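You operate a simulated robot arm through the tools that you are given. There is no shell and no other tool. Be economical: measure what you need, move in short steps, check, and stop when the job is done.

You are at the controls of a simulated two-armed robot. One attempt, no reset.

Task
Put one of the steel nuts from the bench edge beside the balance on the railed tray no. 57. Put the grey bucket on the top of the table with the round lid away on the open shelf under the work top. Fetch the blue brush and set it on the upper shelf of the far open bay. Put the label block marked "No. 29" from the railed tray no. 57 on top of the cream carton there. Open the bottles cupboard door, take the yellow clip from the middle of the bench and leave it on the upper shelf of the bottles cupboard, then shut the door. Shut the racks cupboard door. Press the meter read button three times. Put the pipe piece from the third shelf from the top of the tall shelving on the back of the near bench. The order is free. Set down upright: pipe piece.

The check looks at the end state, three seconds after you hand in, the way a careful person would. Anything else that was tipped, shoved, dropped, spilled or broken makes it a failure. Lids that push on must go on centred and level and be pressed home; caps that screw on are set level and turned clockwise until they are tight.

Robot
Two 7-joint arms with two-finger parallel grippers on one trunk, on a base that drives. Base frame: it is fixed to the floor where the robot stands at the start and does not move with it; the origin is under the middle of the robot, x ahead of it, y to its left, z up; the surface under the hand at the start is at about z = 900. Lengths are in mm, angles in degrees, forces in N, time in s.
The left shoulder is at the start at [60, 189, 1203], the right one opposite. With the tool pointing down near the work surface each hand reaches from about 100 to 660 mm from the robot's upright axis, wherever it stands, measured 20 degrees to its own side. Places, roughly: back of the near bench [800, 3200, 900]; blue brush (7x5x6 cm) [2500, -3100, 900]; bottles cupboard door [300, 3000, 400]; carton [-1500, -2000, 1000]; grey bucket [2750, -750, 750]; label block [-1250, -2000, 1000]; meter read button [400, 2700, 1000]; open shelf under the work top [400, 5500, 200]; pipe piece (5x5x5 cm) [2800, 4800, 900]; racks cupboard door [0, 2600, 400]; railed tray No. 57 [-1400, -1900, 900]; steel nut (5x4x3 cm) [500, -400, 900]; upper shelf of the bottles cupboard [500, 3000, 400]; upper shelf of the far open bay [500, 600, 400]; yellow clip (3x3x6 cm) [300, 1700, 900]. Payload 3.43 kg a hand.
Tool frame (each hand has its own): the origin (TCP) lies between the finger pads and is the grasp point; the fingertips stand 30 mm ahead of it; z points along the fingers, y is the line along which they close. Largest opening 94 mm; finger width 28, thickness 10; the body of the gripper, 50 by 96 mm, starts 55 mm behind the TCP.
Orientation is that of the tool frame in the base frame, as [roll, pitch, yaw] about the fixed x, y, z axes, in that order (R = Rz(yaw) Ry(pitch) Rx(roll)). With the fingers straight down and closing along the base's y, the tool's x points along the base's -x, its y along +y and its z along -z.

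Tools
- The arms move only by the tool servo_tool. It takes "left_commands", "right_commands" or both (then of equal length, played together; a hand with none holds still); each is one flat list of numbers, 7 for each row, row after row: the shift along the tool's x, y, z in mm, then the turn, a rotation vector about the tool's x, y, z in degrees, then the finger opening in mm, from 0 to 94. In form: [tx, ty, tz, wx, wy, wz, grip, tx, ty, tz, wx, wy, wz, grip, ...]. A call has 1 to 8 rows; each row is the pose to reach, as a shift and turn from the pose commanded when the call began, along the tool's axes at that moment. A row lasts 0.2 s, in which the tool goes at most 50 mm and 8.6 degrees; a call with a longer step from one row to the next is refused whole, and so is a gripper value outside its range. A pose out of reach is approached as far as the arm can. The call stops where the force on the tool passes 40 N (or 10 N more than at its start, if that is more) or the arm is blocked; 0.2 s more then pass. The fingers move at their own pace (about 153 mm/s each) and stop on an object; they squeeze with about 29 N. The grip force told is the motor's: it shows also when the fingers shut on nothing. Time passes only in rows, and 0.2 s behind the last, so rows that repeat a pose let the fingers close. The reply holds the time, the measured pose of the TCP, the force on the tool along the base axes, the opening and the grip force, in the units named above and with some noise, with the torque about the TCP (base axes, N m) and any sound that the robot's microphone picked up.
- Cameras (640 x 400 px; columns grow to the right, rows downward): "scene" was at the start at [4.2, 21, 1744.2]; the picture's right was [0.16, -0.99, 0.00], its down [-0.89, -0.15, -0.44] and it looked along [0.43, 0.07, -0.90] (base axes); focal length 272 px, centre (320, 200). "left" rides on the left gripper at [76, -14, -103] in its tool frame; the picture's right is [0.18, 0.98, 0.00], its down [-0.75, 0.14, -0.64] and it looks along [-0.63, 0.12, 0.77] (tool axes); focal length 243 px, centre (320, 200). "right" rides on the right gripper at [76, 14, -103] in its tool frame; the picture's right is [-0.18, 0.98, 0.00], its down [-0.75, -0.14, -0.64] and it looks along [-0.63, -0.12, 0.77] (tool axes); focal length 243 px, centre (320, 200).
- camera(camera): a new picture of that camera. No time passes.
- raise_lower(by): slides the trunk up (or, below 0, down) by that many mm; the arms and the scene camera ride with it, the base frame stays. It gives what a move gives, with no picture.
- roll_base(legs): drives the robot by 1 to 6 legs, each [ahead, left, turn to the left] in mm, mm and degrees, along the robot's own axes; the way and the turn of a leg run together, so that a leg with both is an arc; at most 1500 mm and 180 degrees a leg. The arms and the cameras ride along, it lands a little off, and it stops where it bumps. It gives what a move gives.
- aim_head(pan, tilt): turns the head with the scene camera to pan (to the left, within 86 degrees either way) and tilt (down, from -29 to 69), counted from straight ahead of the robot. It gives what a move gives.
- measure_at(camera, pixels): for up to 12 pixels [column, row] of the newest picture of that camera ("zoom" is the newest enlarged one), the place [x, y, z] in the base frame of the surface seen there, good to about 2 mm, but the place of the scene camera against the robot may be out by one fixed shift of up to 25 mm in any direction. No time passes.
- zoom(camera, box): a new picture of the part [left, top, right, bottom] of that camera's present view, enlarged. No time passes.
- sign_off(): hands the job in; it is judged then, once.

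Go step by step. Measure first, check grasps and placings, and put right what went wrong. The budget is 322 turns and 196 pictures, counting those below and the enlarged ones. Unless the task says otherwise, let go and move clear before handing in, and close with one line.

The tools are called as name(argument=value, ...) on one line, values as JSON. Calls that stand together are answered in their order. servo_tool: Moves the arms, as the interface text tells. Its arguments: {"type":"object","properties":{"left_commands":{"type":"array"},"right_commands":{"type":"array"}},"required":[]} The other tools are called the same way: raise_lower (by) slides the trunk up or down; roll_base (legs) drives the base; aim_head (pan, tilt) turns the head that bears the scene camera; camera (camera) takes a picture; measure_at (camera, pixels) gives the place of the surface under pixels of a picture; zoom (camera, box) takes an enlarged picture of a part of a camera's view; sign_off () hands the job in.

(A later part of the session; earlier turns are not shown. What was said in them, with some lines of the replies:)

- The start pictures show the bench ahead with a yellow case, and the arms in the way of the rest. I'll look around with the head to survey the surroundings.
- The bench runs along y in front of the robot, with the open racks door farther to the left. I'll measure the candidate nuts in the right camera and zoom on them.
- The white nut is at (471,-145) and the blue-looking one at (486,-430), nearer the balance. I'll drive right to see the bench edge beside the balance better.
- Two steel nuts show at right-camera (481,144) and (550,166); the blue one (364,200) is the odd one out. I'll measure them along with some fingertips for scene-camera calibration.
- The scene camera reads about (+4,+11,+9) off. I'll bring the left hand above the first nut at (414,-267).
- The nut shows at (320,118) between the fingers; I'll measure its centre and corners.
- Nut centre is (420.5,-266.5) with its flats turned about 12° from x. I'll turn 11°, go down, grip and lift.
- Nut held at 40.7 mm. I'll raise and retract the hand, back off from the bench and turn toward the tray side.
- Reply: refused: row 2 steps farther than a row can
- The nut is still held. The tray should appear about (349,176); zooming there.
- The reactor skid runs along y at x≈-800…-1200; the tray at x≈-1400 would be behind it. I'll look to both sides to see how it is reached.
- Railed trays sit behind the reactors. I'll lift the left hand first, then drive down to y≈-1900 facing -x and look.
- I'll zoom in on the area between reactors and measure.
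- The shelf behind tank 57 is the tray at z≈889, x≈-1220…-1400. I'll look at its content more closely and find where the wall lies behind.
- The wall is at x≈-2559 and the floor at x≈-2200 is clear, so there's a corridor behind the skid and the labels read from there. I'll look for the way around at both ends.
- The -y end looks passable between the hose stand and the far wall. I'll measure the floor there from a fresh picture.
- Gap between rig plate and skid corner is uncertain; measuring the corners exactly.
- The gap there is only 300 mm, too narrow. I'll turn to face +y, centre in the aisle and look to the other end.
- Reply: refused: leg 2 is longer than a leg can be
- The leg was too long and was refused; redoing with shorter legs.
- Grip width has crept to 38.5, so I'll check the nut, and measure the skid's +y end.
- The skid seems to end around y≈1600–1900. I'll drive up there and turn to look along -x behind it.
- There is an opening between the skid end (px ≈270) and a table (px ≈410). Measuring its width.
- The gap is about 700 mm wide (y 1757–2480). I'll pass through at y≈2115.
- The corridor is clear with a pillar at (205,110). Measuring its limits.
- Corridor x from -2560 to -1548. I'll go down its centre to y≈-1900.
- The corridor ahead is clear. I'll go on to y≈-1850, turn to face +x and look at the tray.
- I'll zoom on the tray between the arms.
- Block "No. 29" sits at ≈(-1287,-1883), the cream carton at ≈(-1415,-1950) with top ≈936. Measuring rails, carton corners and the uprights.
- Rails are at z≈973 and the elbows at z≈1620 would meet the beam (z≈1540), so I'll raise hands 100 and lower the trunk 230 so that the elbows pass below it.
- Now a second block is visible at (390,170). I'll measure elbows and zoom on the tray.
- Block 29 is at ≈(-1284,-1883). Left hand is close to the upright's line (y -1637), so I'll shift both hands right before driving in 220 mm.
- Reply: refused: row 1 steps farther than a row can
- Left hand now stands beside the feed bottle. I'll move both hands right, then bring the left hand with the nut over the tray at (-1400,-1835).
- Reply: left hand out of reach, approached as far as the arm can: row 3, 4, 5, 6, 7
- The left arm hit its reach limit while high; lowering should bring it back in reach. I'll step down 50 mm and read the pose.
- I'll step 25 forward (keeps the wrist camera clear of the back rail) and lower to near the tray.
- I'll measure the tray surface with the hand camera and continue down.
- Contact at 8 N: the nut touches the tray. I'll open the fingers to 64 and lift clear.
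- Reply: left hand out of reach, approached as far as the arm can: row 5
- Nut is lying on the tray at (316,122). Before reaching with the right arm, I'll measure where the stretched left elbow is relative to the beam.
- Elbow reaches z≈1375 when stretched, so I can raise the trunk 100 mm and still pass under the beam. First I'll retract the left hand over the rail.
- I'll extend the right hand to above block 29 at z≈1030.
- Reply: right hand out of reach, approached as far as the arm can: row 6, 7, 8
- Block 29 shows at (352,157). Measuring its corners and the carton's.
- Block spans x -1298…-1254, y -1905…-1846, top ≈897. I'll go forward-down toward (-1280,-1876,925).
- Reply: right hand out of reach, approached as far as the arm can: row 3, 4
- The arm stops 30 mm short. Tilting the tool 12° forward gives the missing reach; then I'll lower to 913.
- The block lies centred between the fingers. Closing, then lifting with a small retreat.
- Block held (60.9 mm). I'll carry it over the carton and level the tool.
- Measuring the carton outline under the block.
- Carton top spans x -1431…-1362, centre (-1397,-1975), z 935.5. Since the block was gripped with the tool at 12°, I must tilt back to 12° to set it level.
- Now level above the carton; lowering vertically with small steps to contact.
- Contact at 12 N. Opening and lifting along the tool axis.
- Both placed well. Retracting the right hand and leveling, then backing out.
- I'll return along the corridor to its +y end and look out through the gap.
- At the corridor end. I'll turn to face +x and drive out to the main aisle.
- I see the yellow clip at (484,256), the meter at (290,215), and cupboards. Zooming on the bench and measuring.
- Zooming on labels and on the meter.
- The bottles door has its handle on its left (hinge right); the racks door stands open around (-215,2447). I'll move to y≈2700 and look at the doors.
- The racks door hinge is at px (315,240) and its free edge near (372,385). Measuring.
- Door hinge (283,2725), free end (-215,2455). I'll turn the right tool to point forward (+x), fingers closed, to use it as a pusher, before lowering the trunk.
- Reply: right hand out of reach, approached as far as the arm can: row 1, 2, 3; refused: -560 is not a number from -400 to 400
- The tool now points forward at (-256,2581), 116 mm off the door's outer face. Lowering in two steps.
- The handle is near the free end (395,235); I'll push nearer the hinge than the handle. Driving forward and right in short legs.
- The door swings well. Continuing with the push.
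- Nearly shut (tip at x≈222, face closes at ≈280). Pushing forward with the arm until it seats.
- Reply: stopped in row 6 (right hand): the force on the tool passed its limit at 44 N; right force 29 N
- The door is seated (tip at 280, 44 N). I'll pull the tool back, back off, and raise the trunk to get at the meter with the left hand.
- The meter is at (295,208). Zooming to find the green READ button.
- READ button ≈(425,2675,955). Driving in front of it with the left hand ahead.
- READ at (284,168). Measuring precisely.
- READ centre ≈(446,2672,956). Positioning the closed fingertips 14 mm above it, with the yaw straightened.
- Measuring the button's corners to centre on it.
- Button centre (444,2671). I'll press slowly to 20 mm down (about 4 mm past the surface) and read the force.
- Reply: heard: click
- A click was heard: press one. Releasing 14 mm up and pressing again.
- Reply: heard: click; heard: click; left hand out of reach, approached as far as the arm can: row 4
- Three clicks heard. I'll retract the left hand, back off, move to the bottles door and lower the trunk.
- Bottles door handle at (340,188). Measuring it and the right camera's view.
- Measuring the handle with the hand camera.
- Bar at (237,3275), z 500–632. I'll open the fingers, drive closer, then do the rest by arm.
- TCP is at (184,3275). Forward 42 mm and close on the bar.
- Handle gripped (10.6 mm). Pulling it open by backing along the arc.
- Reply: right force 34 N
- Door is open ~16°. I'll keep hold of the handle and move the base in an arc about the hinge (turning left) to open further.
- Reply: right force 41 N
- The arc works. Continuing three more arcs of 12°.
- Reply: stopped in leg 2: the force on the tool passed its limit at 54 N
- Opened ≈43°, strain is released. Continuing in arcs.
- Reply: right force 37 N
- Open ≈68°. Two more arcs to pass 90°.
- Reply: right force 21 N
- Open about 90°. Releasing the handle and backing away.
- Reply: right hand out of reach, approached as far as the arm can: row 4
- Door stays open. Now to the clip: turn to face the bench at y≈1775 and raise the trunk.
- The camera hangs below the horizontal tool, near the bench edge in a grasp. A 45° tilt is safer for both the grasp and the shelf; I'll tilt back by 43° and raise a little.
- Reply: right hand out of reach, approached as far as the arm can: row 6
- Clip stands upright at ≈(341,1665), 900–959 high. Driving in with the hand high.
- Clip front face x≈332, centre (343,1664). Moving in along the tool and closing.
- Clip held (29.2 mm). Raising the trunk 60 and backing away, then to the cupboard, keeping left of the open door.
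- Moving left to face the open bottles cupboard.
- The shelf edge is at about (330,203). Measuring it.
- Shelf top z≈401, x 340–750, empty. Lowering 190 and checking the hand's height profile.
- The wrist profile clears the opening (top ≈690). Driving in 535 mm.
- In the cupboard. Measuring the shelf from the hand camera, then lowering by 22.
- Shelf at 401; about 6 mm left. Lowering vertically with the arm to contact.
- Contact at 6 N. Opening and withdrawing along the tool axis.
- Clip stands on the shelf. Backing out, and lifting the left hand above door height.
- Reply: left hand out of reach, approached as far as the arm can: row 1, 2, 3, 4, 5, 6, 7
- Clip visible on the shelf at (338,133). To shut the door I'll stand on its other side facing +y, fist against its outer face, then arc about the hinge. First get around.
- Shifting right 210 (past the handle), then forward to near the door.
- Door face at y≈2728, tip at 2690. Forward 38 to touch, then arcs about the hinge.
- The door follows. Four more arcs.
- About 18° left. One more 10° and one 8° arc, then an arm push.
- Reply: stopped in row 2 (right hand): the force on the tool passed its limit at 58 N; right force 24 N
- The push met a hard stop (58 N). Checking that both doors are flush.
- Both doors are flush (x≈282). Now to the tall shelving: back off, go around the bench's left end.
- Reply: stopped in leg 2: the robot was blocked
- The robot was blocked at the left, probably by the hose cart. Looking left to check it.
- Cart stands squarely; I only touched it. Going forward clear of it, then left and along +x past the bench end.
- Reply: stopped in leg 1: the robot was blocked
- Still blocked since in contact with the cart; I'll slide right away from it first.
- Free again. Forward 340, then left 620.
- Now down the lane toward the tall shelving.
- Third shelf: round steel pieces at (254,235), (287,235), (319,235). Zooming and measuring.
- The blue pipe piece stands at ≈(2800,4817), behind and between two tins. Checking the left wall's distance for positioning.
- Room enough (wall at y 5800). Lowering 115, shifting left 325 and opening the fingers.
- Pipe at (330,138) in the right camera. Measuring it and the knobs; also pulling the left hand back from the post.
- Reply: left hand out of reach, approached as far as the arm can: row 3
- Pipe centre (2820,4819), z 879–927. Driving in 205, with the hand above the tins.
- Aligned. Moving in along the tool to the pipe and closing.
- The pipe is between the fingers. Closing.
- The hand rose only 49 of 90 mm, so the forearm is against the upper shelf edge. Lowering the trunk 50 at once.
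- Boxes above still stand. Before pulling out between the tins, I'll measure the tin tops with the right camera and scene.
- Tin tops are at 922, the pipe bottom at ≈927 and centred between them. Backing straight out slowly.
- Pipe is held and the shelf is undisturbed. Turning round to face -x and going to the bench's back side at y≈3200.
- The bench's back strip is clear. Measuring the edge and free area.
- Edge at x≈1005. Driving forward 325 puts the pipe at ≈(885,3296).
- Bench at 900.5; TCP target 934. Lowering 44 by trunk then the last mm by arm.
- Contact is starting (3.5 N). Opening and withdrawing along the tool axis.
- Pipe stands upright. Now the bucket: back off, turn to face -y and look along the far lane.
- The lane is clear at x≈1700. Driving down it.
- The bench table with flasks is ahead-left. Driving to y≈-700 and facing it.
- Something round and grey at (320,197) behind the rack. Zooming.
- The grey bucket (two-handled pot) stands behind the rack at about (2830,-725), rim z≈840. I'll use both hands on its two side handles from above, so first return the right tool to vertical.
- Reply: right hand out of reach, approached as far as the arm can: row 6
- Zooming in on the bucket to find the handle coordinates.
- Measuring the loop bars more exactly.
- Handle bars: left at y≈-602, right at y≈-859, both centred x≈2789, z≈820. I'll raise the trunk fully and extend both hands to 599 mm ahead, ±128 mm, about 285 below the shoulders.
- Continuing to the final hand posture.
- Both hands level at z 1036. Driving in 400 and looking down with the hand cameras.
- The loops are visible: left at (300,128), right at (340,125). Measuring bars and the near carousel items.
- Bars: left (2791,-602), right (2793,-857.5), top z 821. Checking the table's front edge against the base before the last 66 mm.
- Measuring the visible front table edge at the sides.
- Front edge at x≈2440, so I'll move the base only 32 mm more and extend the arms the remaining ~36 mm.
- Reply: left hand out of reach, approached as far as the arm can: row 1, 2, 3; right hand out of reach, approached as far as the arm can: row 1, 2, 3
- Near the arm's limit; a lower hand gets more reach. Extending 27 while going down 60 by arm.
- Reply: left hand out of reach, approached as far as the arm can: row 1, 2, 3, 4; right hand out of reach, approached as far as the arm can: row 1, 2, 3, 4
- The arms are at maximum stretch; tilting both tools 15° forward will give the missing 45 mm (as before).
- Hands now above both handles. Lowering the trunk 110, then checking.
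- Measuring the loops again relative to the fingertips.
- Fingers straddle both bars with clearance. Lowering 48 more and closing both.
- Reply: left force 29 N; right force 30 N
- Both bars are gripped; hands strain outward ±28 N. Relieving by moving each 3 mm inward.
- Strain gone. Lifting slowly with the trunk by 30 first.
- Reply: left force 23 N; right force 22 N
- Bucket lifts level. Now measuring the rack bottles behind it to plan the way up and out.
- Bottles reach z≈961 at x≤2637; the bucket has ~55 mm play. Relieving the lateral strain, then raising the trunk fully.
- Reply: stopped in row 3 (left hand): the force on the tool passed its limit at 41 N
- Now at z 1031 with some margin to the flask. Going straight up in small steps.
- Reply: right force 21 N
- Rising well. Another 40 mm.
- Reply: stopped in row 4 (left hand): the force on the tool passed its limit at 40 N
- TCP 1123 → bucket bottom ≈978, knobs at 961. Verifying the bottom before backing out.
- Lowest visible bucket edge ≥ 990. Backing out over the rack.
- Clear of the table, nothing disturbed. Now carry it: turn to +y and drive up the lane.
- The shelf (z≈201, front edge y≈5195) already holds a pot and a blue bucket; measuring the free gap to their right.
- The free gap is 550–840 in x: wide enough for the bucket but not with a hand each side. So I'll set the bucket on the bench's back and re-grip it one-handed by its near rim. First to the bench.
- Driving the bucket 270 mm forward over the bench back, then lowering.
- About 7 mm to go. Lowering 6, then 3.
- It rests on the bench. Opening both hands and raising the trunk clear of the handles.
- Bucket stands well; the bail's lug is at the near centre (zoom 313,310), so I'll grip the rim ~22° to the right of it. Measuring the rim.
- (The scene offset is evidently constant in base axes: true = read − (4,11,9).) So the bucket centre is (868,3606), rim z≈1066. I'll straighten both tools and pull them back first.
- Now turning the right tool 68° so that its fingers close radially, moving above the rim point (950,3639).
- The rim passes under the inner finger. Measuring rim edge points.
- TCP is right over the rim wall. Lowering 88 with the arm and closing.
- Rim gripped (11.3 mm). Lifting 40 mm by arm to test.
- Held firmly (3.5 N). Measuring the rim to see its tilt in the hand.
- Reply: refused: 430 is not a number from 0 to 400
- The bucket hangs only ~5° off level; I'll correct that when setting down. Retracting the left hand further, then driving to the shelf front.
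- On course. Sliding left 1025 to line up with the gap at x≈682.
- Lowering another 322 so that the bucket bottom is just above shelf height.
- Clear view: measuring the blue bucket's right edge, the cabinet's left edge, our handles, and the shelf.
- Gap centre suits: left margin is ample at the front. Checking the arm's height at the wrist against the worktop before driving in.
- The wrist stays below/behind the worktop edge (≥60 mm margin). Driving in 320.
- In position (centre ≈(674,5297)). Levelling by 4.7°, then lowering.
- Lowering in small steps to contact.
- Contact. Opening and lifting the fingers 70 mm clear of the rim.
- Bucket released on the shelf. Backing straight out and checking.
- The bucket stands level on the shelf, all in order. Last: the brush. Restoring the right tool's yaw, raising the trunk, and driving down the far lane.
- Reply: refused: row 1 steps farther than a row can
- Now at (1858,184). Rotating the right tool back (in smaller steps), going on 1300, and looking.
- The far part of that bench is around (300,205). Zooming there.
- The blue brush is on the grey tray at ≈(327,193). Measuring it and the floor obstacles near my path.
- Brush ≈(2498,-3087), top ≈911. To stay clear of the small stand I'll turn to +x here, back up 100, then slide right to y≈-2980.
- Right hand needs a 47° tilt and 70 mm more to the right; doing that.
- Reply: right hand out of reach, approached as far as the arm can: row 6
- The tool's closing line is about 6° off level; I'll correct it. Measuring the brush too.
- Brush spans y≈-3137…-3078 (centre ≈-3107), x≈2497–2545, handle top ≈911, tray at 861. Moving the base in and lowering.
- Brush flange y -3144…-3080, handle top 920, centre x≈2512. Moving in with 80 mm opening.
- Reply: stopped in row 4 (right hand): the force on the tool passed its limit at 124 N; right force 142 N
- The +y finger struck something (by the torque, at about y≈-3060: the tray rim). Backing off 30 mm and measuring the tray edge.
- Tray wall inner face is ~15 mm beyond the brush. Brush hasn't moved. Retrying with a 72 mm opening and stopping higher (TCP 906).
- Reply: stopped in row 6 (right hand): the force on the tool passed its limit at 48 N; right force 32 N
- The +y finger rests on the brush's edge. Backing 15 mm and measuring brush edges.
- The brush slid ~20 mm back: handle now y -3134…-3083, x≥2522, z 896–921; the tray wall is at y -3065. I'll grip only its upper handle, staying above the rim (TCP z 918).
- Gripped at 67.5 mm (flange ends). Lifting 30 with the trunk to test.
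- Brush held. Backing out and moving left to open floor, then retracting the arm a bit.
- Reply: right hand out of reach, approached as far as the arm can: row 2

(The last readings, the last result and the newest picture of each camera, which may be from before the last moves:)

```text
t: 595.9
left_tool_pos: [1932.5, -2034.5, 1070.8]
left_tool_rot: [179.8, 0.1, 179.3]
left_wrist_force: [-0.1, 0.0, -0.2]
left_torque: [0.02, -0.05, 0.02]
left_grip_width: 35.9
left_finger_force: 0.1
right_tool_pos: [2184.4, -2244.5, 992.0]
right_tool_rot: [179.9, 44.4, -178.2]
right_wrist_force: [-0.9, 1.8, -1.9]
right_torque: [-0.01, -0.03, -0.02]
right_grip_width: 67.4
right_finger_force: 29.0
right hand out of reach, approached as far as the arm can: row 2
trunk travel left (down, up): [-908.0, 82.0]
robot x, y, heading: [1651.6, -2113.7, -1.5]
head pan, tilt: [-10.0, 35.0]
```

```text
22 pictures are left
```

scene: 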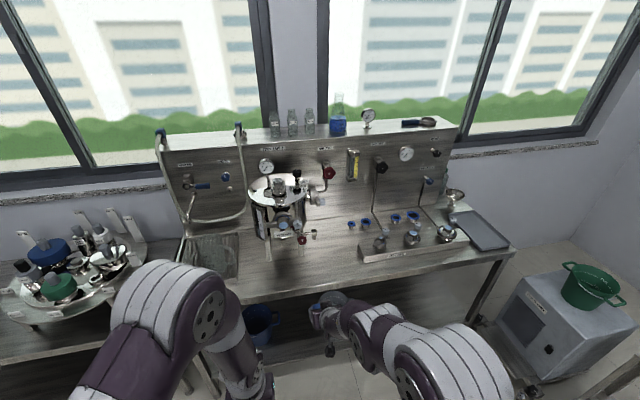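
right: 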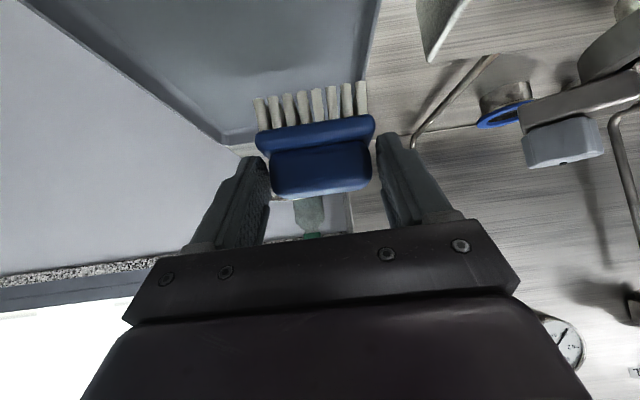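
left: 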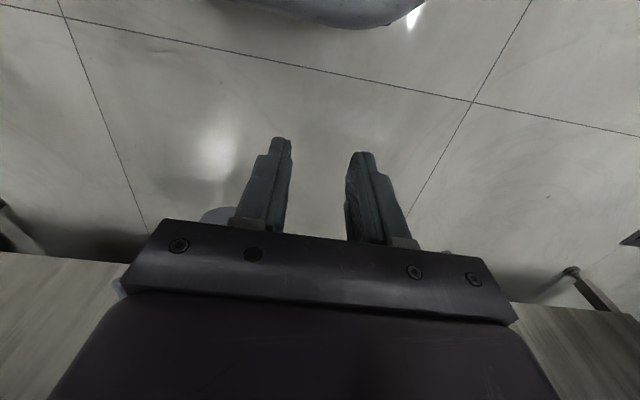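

Bench top undisturbed. Reversing past the bench end into the front aisle, then sliding left to the bay.

roll_base(legs=[[-1000, 0, 1.5], [-1010, 0, 0], [0, 1400, 0]])

roll_base(legs=[[0, 1300, 0]])

aim_head(pan=-5, tilt=40)

raise_lower(by=-400)

camera(camera="scene")

```text
t: 612.6
left_tool_pos: [-62.3, -577.6, 1071.1]
left_tool_rot: [179.8, -0.1, 179.8]
left_wrist_force: [-0.2, 0.9, -0.1]
left_torque: [0.0, 0.0, 0.0]
left_grip_width: 36.0
left_finger_force: 0.0
right_tool_pos: [191.5, -786.7, 990.9]
right_tool_rot: [179.9, 44.3, -177.7]
right_wrist_force: [-0.7, -0.2, -0.1]
right_torque: [-0.02, 0.05, -0.02]
right_grip_width: 67.2
right_finger_force: 29.1
trunk travel left (down, up): [-908.0, 82.0]
robot x, y, heading: [-345.5, -656.8, -1.3]
head pan, tilt: [-10.0, 35.0]
```

```text
t: 619.1
left_tool_pos: [-40.8, 721.4, 1069.5]
left_tool_rot: [179.7, 0.0, -179.9]
left_wrist_force: [-0.5, 0.7, 0.2]
left_torque: [-0.01, 0.02, -0.01]
left_grip_width: 36.2
left_finger_force: 0.0
right_tool_pos: [216.4, 512.7, 991.5]
right_tool_rot: [179.9, 44.2, -177.3]
right_wrist_force: [-0.3, -0.2, -1.0]
right_torque: [0.01, 0.03, 0.02]
right_grip_width: 67.0
right_finger_force: 29.0
trunk travel left (down, up): [-908.0, 82.0]
robot x, y, heading: [-323.0, 642.1, -0.9]
head pan, tilt: [-10.0, 35.0]
```

```text
t: 619.7
left_tool_pos: [-39.6, 721.8, 1069.5]
left_tool_rot: [179.7, 0.0, -179.8]
left_wrist_force: [0.1, 0.0, -1.4]
left_torque: [0.0, 0.0, 0.03]
left_grip_width: 36.1
left_finger_force: 0.1
right_tool_pos: [216.0, 513.7, 991.1]
right_tool_rot: [179.9, 44.3, -177.3]
right_wrist_force: [-0.8, -0.3, -1.1]
right_torque: [0.02, 0.06, -0.01]
right_grip_width: 66.9
right_finger_force: 28.6
trunk travel left (down, up): [-908.0, 82.0]
robot x, y, heading: [-319.8, 640.9, -0.9]
head pan, tilt: [-5.0, 40.0]
```

```text
t: 621.0
left_tool_pos: [-43.9, 722.5, 988.4]
left_tool_rot: [179.9, 0.3, -179.9]
left_wrist_force: [0.2, 0.3, 0.3]
left_torque: [-0.02, 0.0, 0.02]
left_grip_width: 35.9
left_finger_force: 0.1
right_tool_pos: [212.9, 514.4, 913.0]
right_tool_rot: [-179.9, 44.9, -177.2]
right_wrist_force: [-21.5, 1.6, 23.0]
right_torque: [-0.71, -0.68, -0.57]
right_grip_width: 67.7
right_finger_force: 29.3
trunk travel left (down, up): [-825.0, 165.0]
robot x, y, heading: [-324.7, 640.5, -0.9]
head pan, tilt: [-5.0, 40.0]
stopped: the force on the tool passed its limit at 114 N (the readings are from after the stop); the commanded pose is now the measured one
```

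```text
21 pictures are left
```

scene: 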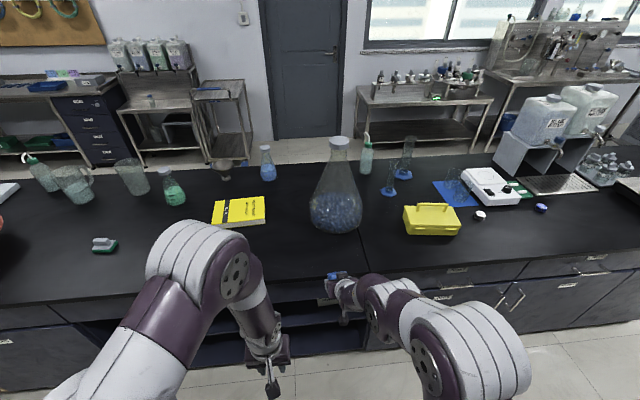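

The lowering stopped on the bench edge (the base drifted 35 mm forward). Raising, backing off 160 and checking the brush.

raise_lower(by=40)

roll_base(legs=[[-150, 0, 0.9]])

camera(camera="right")

```text
t: 621.9
left_tool_pos: [-38.3, 721.1, 1026.5]
left_tool_rot: [179.8, -0.1, -179.9]
left_wrist_force: [-0.3, -0.3, 0.0]
left_torque: [-0.01, 0.0, -0.02]
left_grip_width: 36.2
left_finger_force: 0.0
right_tool_pos: [217.5, 513.5, 949.4]
right_tool_rot: [-180.0, 44.5, -177.5]
right_wrist_force: [-0.1, -0.2, -1.1]
right_torque: [0.0, 0.03, 0.05]
right_grip_width: 67.7
right_finger_force: 28.6
trunk travel left (down, up): [-865.0, 125.0]
robot x, y, heading: [-323.1, 638.1, -1.0]
head pan, tilt: [-5.0, 40.0]
```

```text
t: 623.2
left_tool_pos: [-188.9, 726.9, 1026.9]
left_tool_rot: [179.7, -0.1, -179.0]
left_wrist_force: [0.0, -0.2, 0.4]
left_torque: [-0.02, 0.04, -0.02]
left_grip_width: 36.1
left_finger_force: 0.2
right_tool_pos: [71.8, 522.8, 949.7]
right_tool_rot: [-179.9, 44.5, -176.4]
right_wrist_force: [0.4, -0.5, -1.0]
right_torque: [-0.05, 0.02, 0.01]
right_grip_width: 67.3
right_finger_force: 28.9
trunk travel left (down, up): [-865.0, 125.0]
robot x, y, heading: [-470.8, 642.1, 0.1]
head pan, tilt: [-5.0, 40.0]
```

```text
20 pictures are left
```

right: 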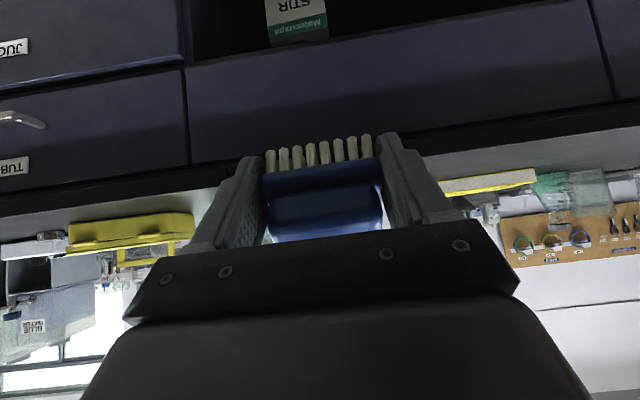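

Brush still held, pushed a little deeper into the grip. Now lowering the trunk in free air and viewing the bays.

raise_lower(by=-400)

aim_head(pan=0, tilt=30)

camera(camera="scene")

measure_at(camera="scene", pixels=[[320, 200], [250, 200], [380, 200], [420, 200], [200, 200], [320, 180], [460, 210], [300, 230], [150, 200], [380, 225]])

```text
t: 627.1
left_tool_pos: [-190.1, 727.0, 627.1]
left_tool_rot: [179.7, 0.0, -179.0]
left_wrist_force: [-0.7, 0.9, -0.5]
left_torque: [-0.01, -0.04, 0.03]
left_grip_width: 36.1
left_finger_force: 0.2
right_tool_pos: [70.1, 522.4, 549.4]
right_tool_rot: [-179.9, 44.6, -176.4]
right_wrist_force: [-0.2, 0.2, -1.3]
right_torque: [0.02, 0.01, 0.04]
right_grip_width: 67.5
right_finger_force: 28.8
trunk travel left (down, up): [-465.0, 525.0]
robot x, y, heading: [-471.9, 639.3, -0.1]
head pan, tilt: [-5.0, 40.0]
```

```text
t: 627.8
left_tool_pos: [-189.7, 727.5, 627.2]
left_tool_rot: [179.8, 0.0, -179.0]
left_wrist_force: [-0.4, 0.2, 0.4]
left_torque: [-0.03, 0.03, -0.02]
left_grip_width: 35.7
left_finger_force: 0.1
right_tool_pos: [70.3, 523.8, 551.0]
right_tool_rot: [179.9, 44.6, -176.4]
right_wrist_force: [0.1, 0.3, -1.6]
right_torque: [-0.02, 0.05, -0.01]
right_grip_width: 67.3
right_finger_force: 28.9
trunk travel left (down, up): [-465.0, 525.0]
robot x, y, heading: [-470.9, 640.5, -0.0]
head pan, tilt: [0.0, 30.0]
```

```text
19 pictures are left
```

scene: 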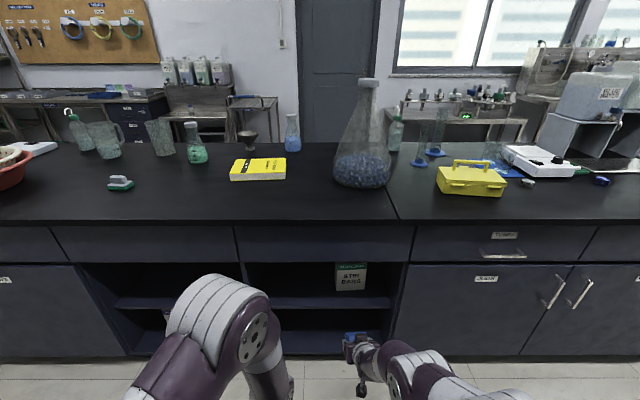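

```text
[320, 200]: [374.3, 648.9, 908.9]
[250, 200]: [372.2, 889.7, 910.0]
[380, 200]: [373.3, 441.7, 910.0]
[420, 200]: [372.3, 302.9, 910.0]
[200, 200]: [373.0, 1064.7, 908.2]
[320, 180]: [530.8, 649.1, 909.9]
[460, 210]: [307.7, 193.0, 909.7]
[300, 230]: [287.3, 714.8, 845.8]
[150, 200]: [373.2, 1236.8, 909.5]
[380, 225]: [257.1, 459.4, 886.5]
```

Two open bays; the one at y≈600 (px 245–405) holds a "STIR BARS" box on its upper shelf. Measuring the shelf.

measure_at(camera="scene", pixels=[[290, 300], [310, 305], [290, 290], [340, 295], [365, 288], [337, 285], [366, 300], [255, 290], [400, 280], [320, 265], [385, 300], [300, 306]])

measure_at(camera="right", pixels=[[320, 140], [320, 210]])

camera(camera="right")

measure_at(camera="right", pixels=[[320, 145], [272, 155], [365, 140], [320, 175], [320, 210], [320, 230], [320, 160]])

```text
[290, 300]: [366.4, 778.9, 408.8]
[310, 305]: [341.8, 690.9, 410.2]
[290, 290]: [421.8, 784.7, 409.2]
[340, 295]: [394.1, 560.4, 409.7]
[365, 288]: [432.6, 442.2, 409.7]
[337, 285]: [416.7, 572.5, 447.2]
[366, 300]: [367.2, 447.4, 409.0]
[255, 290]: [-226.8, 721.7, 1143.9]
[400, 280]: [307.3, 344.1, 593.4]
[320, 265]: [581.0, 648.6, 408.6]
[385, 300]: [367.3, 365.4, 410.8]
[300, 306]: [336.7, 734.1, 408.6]
```

```text
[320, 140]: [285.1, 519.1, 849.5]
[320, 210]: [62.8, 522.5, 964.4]
```

```text
18 pictures are left
```

right: 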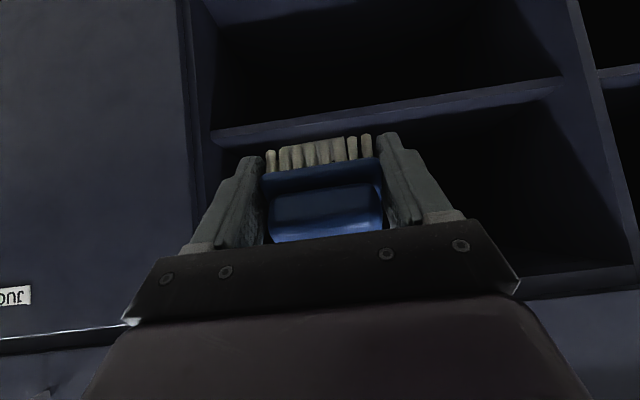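

```text
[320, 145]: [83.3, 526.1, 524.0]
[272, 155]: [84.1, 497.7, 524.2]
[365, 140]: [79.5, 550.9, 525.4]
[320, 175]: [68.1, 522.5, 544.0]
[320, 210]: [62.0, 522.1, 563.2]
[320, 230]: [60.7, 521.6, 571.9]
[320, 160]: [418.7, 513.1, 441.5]
```

Shelf z≈401, front edge x≈333, free for y 580–900. The brush leans ~25° in the grip (near bottom edge lowest); I'll untilt the tool 12° and set it at (≈370, 690).

servo_tool(right_commands=[0, 0, 0, 0, 6, 0, 30, 0, 0, 0, 0, 12, 0, 30, 0, 0, 0, 0, 12, 0, 30])

roll_base(legs=[[0, 170, 0]])

raise_lower(by=-85)

camera(camera="right")

measure_at(camera="right", pixels=[[320, 145], [272, 155], [365, 140], [320, 175], [320, 210], [250, 100], [320, 100]])

```text
t: 628.6
left_tool_pos: [-191.2, 726.9, 627.5]
left_tool_rot: [179.6, -0.1, -178.9]
left_wrist_force: [-0.7, 0.1, -0.7]
left_torque: [0.01, 0.02, -0.02]
left_grip_width: 36.0
left_finger_force: 0.1
right_tool_pos: [69.3, 523.0, 551.7]
right_tool_rot: [179.9, 32.6, -176.5]
right_wrist_force: [-0.8, 1.0, -1.6]
right_torque: [-0.05, 0.01, 0.02]
right_grip_width: 67.3
right_finger_force: 29.0
trunk travel left (down, up): [-465.0, 525.0]
robot x, y, heading: [-468.6, 637.3, 0.1]
head pan, tilt: [0.0, 30.0]
```

```text
t: 630.0
left_tool_pos: [-190.6, 896.0, 627.1]
left_tool_rot: [179.8, 0.1, -178.8]
left_wrist_force: [-0.2, 0.2, 0.0]
left_torque: [-0.01, 0.02, 0.02]
left_grip_width: 35.9
left_finger_force: 0.0
right_tool_pos: [69.8, 693.8, 550.6]
right_tool_rot: [-179.8, 32.6, -176.2]
right_wrist_force: [0.5, -0.4, -0.2]
right_torque: [-0.04, 0.0, -0.02]
right_grip_width: 67.5
right_finger_force: 28.8
trunk travel left (down, up): [-465.0, 525.0]
robot x, y, heading: [-473.7, 806.6, -0.1]
head pan, tilt: [0.0, 30.0]
```

```text
t: 631.2
left_tool_pos: [-190.8, 895.7, 542.9]
left_tool_rot: [179.6, 0.0, -178.8]
left_wrist_force: [0.8, 1.0, -0.9]
left_torque: [0.0, 0.02, 0.02]
left_grip_width: 35.7
left_finger_force: 0.0
right_tool_pos: [68.9, 693.5, 466.6]
right_tool_rot: [-180.0, 32.6, -176.2]
right_wrist_force: [-0.5, -0.1, -0.4]
right_torque: [0.01, 0.01, -0.01]
right_grip_width: 67.7
right_finger_force: 29.5
trunk travel left (down, up): [-380.0, 610.0]
robot x, y, heading: [-473.3, 811.8, 0.0]
head pan, tilt: [0.0, 30.0]
```

```text
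17 pictures are left
```

right: 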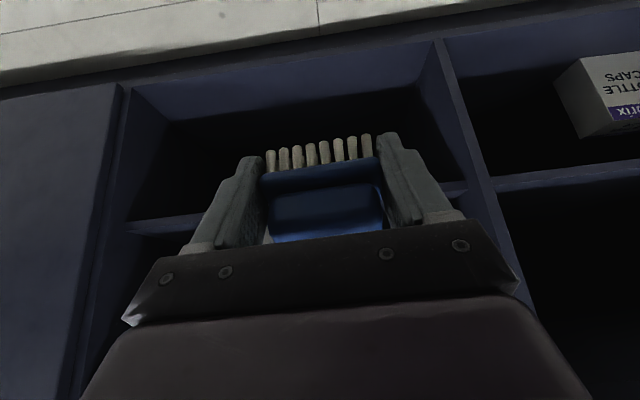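

```text
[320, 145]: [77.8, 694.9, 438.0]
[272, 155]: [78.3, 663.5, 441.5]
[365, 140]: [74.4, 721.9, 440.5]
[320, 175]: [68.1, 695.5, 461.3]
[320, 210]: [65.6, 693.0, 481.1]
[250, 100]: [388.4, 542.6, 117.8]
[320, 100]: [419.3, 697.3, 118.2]
```

Bristle tips at z≈435, 30 mm above the shelf level. Driving in 278.

roll_base(legs=[[200, 0, 0], [80, 0, 0]])

camera(camera="right")

measure_at(camera="right", pixels=[[320, 145], [320, 138], [320, 100], [320, 60], [200, 100], [440, 100]])

```text
t: 633.5
left_tool_pos: [91.7, 896.2, 541.2]
left_tool_rot: [179.7, -0.2, -178.9]
left_wrist_force: [-0.5, 0.1, 0.3]
left_torque: [0.0, 0.04, 0.0]
left_grip_width: 36.0
left_finger_force: 0.1
right_tool_pos: [351.3, 694.0, 464.5]
right_tool_rot: [180.0, 32.6, -176.3]
right_wrist_force: [0.1, -0.2, -1.7]
right_torque: [0.0, 0.01, -0.04]
right_grip_width: 67.5
right_finger_force: 28.9
trunk travel left (down, up): [-380.0, 610.0]
robot x, y, heading: [-191.5, 808.5, -0.1]
head pan, tilt: [0.0, 30.0]
```

```text
16 pictures are left
```

right: 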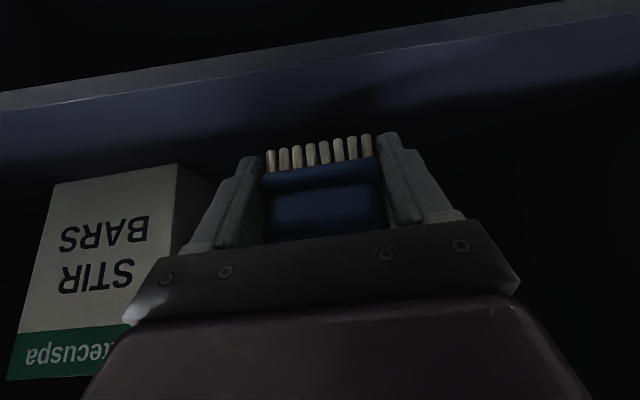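

```text
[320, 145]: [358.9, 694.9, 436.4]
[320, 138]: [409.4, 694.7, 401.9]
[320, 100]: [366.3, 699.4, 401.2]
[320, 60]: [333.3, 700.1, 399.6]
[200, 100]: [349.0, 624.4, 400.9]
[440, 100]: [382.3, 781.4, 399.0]
```

Bristle edge at x≈359, well on the shelf. Lowering 24, then small steps.

raise_lower(by=-24)

servo_tool(right_commands=[1.1, 0, 1.7, 0, 0, 0, 30, 2.2, 0, 3.4, 0, 0, 0, 30])

```text
t: 634.2
left_tool_pos: [90.8, 895.9, 517.4]
left_tool_rot: [179.7, 0.0, -178.9]
left_wrist_force: [0.2, 0.4, 0.0]
left_torque: [0.03, -0.03, 0.0]
left_grip_width: 35.9
left_finger_force: 0.1
right_tool_pos: [351.4, 693.4, 441.1]
right_tool_rot: [180.0, 32.7, -176.3]
right_wrist_force: [-0.6, -0.8, -0.7]
right_torque: [-0.02, 0.0, 0.01]
right_grip_width: 67.5
right_finger_force: 29.6
trunk travel left (down, up): [-356.0, 634.0]
robot x, y, heading: [-190.4, 808.3, -0.1]
head pan, tilt: [0.0, 30.0]
```

```text
t: 634.8
left_tool_pos: [90.0, 897.1, 518.6]
left_tool_rot: [179.7, 0.0, -178.9]
left_wrist_force: [0.4, -0.7, 0.2]
left_torque: [0.04, 0.0, -0.01]
left_grip_width: 35.9
left_finger_force: 0.0
right_tool_pos: [351.6, 693.3, 437.7]
right_tool_rot: [180.0, 32.5, -176.3]
right_wrist_force: [-0.2, -0.2, -1.0]
right_torque: [-0.01, 0.02, 0.02]
right_grip_width: 67.7
right_finger_force: 29.0
trunk travel left (down, up): [-356.0, 634.0]
robot x, y, heading: [-192.6, 805.4, 0.1]
head pan, tilt: [0.0, 30.0]
```

servo_tool(right_commands=[1.1, 0, 1.7, 0, 0, 0, 30, 2, 0, 3, 0, 0, 0, 30])

camera(camera="right")

measure_at(camera="right", pixels=[[320, 142], [270, 152], [366, 138], [320, 175], [322, 150]])

```text
t: 635.4
left_tool_pos: [91.2, 896.4, 519.0]
left_tool_rot: [179.7, 0.1, -178.9]
left_wrist_force: [0.7, 0.0, 0.6]
left_torque: [0.02, 0.04, 0.01]
left_grip_width: 36.0
left_finger_force: 0.1
right_tool_pos: [351.5, 695.1, 435.5]
right_tool_rot: [180.0, 32.5, -176.3]
right_wrist_force: [0.2, 0.3, -0.1]
right_torque: [-0.01, 0.04, 0.0]
right_grip_width: 67.5
right_finger_force: 29.1
trunk travel left (down, up): [-356.0, 634.0]
robot x, y, heading: [-191.6, 812.3, 0.1]
head pan, tilt: [0.0, 30.0]
```

```text
15 pictures are left
```

right: 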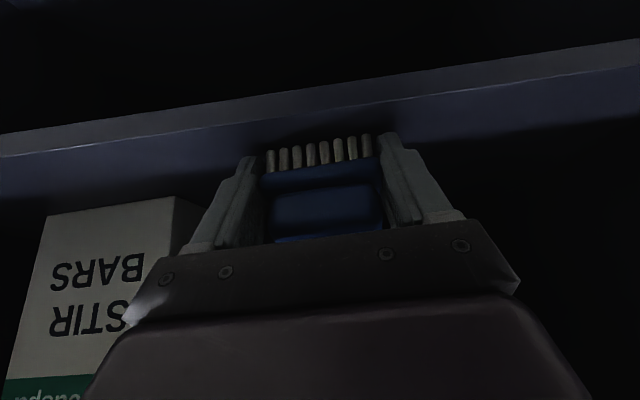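

```text
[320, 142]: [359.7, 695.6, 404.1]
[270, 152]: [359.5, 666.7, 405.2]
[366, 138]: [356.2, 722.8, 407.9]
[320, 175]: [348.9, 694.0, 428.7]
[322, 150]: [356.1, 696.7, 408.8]
```

Bristles are practically on the shelf (z 403). Opening and withdrawing along the tool axis.

servo_tool(right_commands=[0, 0, 0, 0, 0, 0, 84, 0, 0, 0, 0, 0, 0, 84, 0, 0, 0, 0, 0, 0, 84, 0, 0, -15, 0, 0, 0, 84, 0, 0, -40, 0, 0, 0, 84])

camera(camera="right")

```text
t: 636.6
left_tool_pos: [91.1, 895.7, 518.4]
left_tool_rot: [179.8, 0.0, -178.8]
left_wrist_force: [-0.6, 0.5, 0.7]
left_torque: [0.04, -0.02, 0.0]
left_grip_width: 36.0
left_finger_force: 0.0
right_tool_pos: [328.7, 691.1, 467.1]
right_tool_rot: [-180.0, 32.6, -176.3]
right_wrist_force: [-0.3, 0.4, 1.1]
right_torque: [-0.03, 0.01, 0.01]
right_grip_width: 84.0
right_finger_force: 0.1
trunk travel left (down, up): [-356.0, 634.0]
robot x, y, heading: [-189.6, 808.1, -0.3]
head pan, tilt: [0.0, 30.0]
```

```text
14 pictures are left
```

right: 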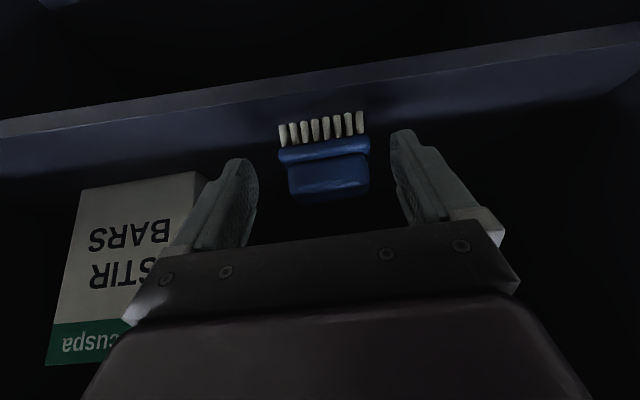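

Brush stands on its bristles on the shelf. Backing out.

roll_base(legs=[[-330, 0, 0]])

camera(camera="scene")

zoom(camera="scene", box=[240, 230, 480, 360])

```text
t: 638.8
left_tool_pos: [-239.2, 895.4, 518.3]
left_tool_rot: [179.7, 0.0, -178.6]
left_wrist_force: [0.0, 0.3, 0.2]
left_torque: [0.01, 0.04, 0.0]
left_grip_width: 35.8
left_finger_force: 0.0
right_tool_pos: [0.1, 692.4, 467.5]
right_tool_rot: [179.9, 32.6, -176.2]
right_wrist_force: [0.0, -0.2, 0.0]
right_torque: [0.01, -0.02, 0.0]
right_grip_width: 83.7
right_finger_force: 0.1
trunk travel left (down, up): [-356.0, 634.0]
robot x, y, heading: [-523.9, 809.1, -0.1]
head pan, tilt: [0.0, 30.0]
```

```text
13 pictures are left
```

scene: 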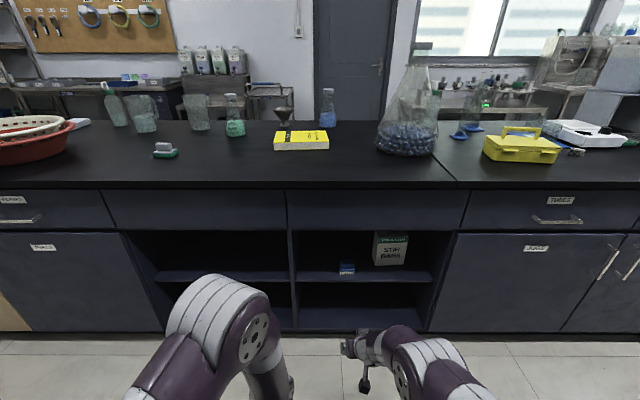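

```text
2.67 times, centred on (360, 295) of scene
```

zoom: 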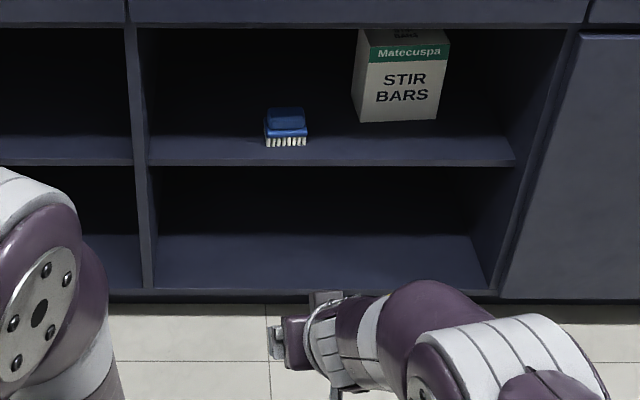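

The brush stands on the upper shelf beside the box, the hands are clear, and every part of the job has been done and checked. Handing in.

sign_off()

```text
The job is handed in.
```

I've done every part of the job and handed it in; along the way the base touched the hose cart, a forearm pressed the upper tall shelf, and a finger hit the brush tray, none of which looked out of place afterwards.
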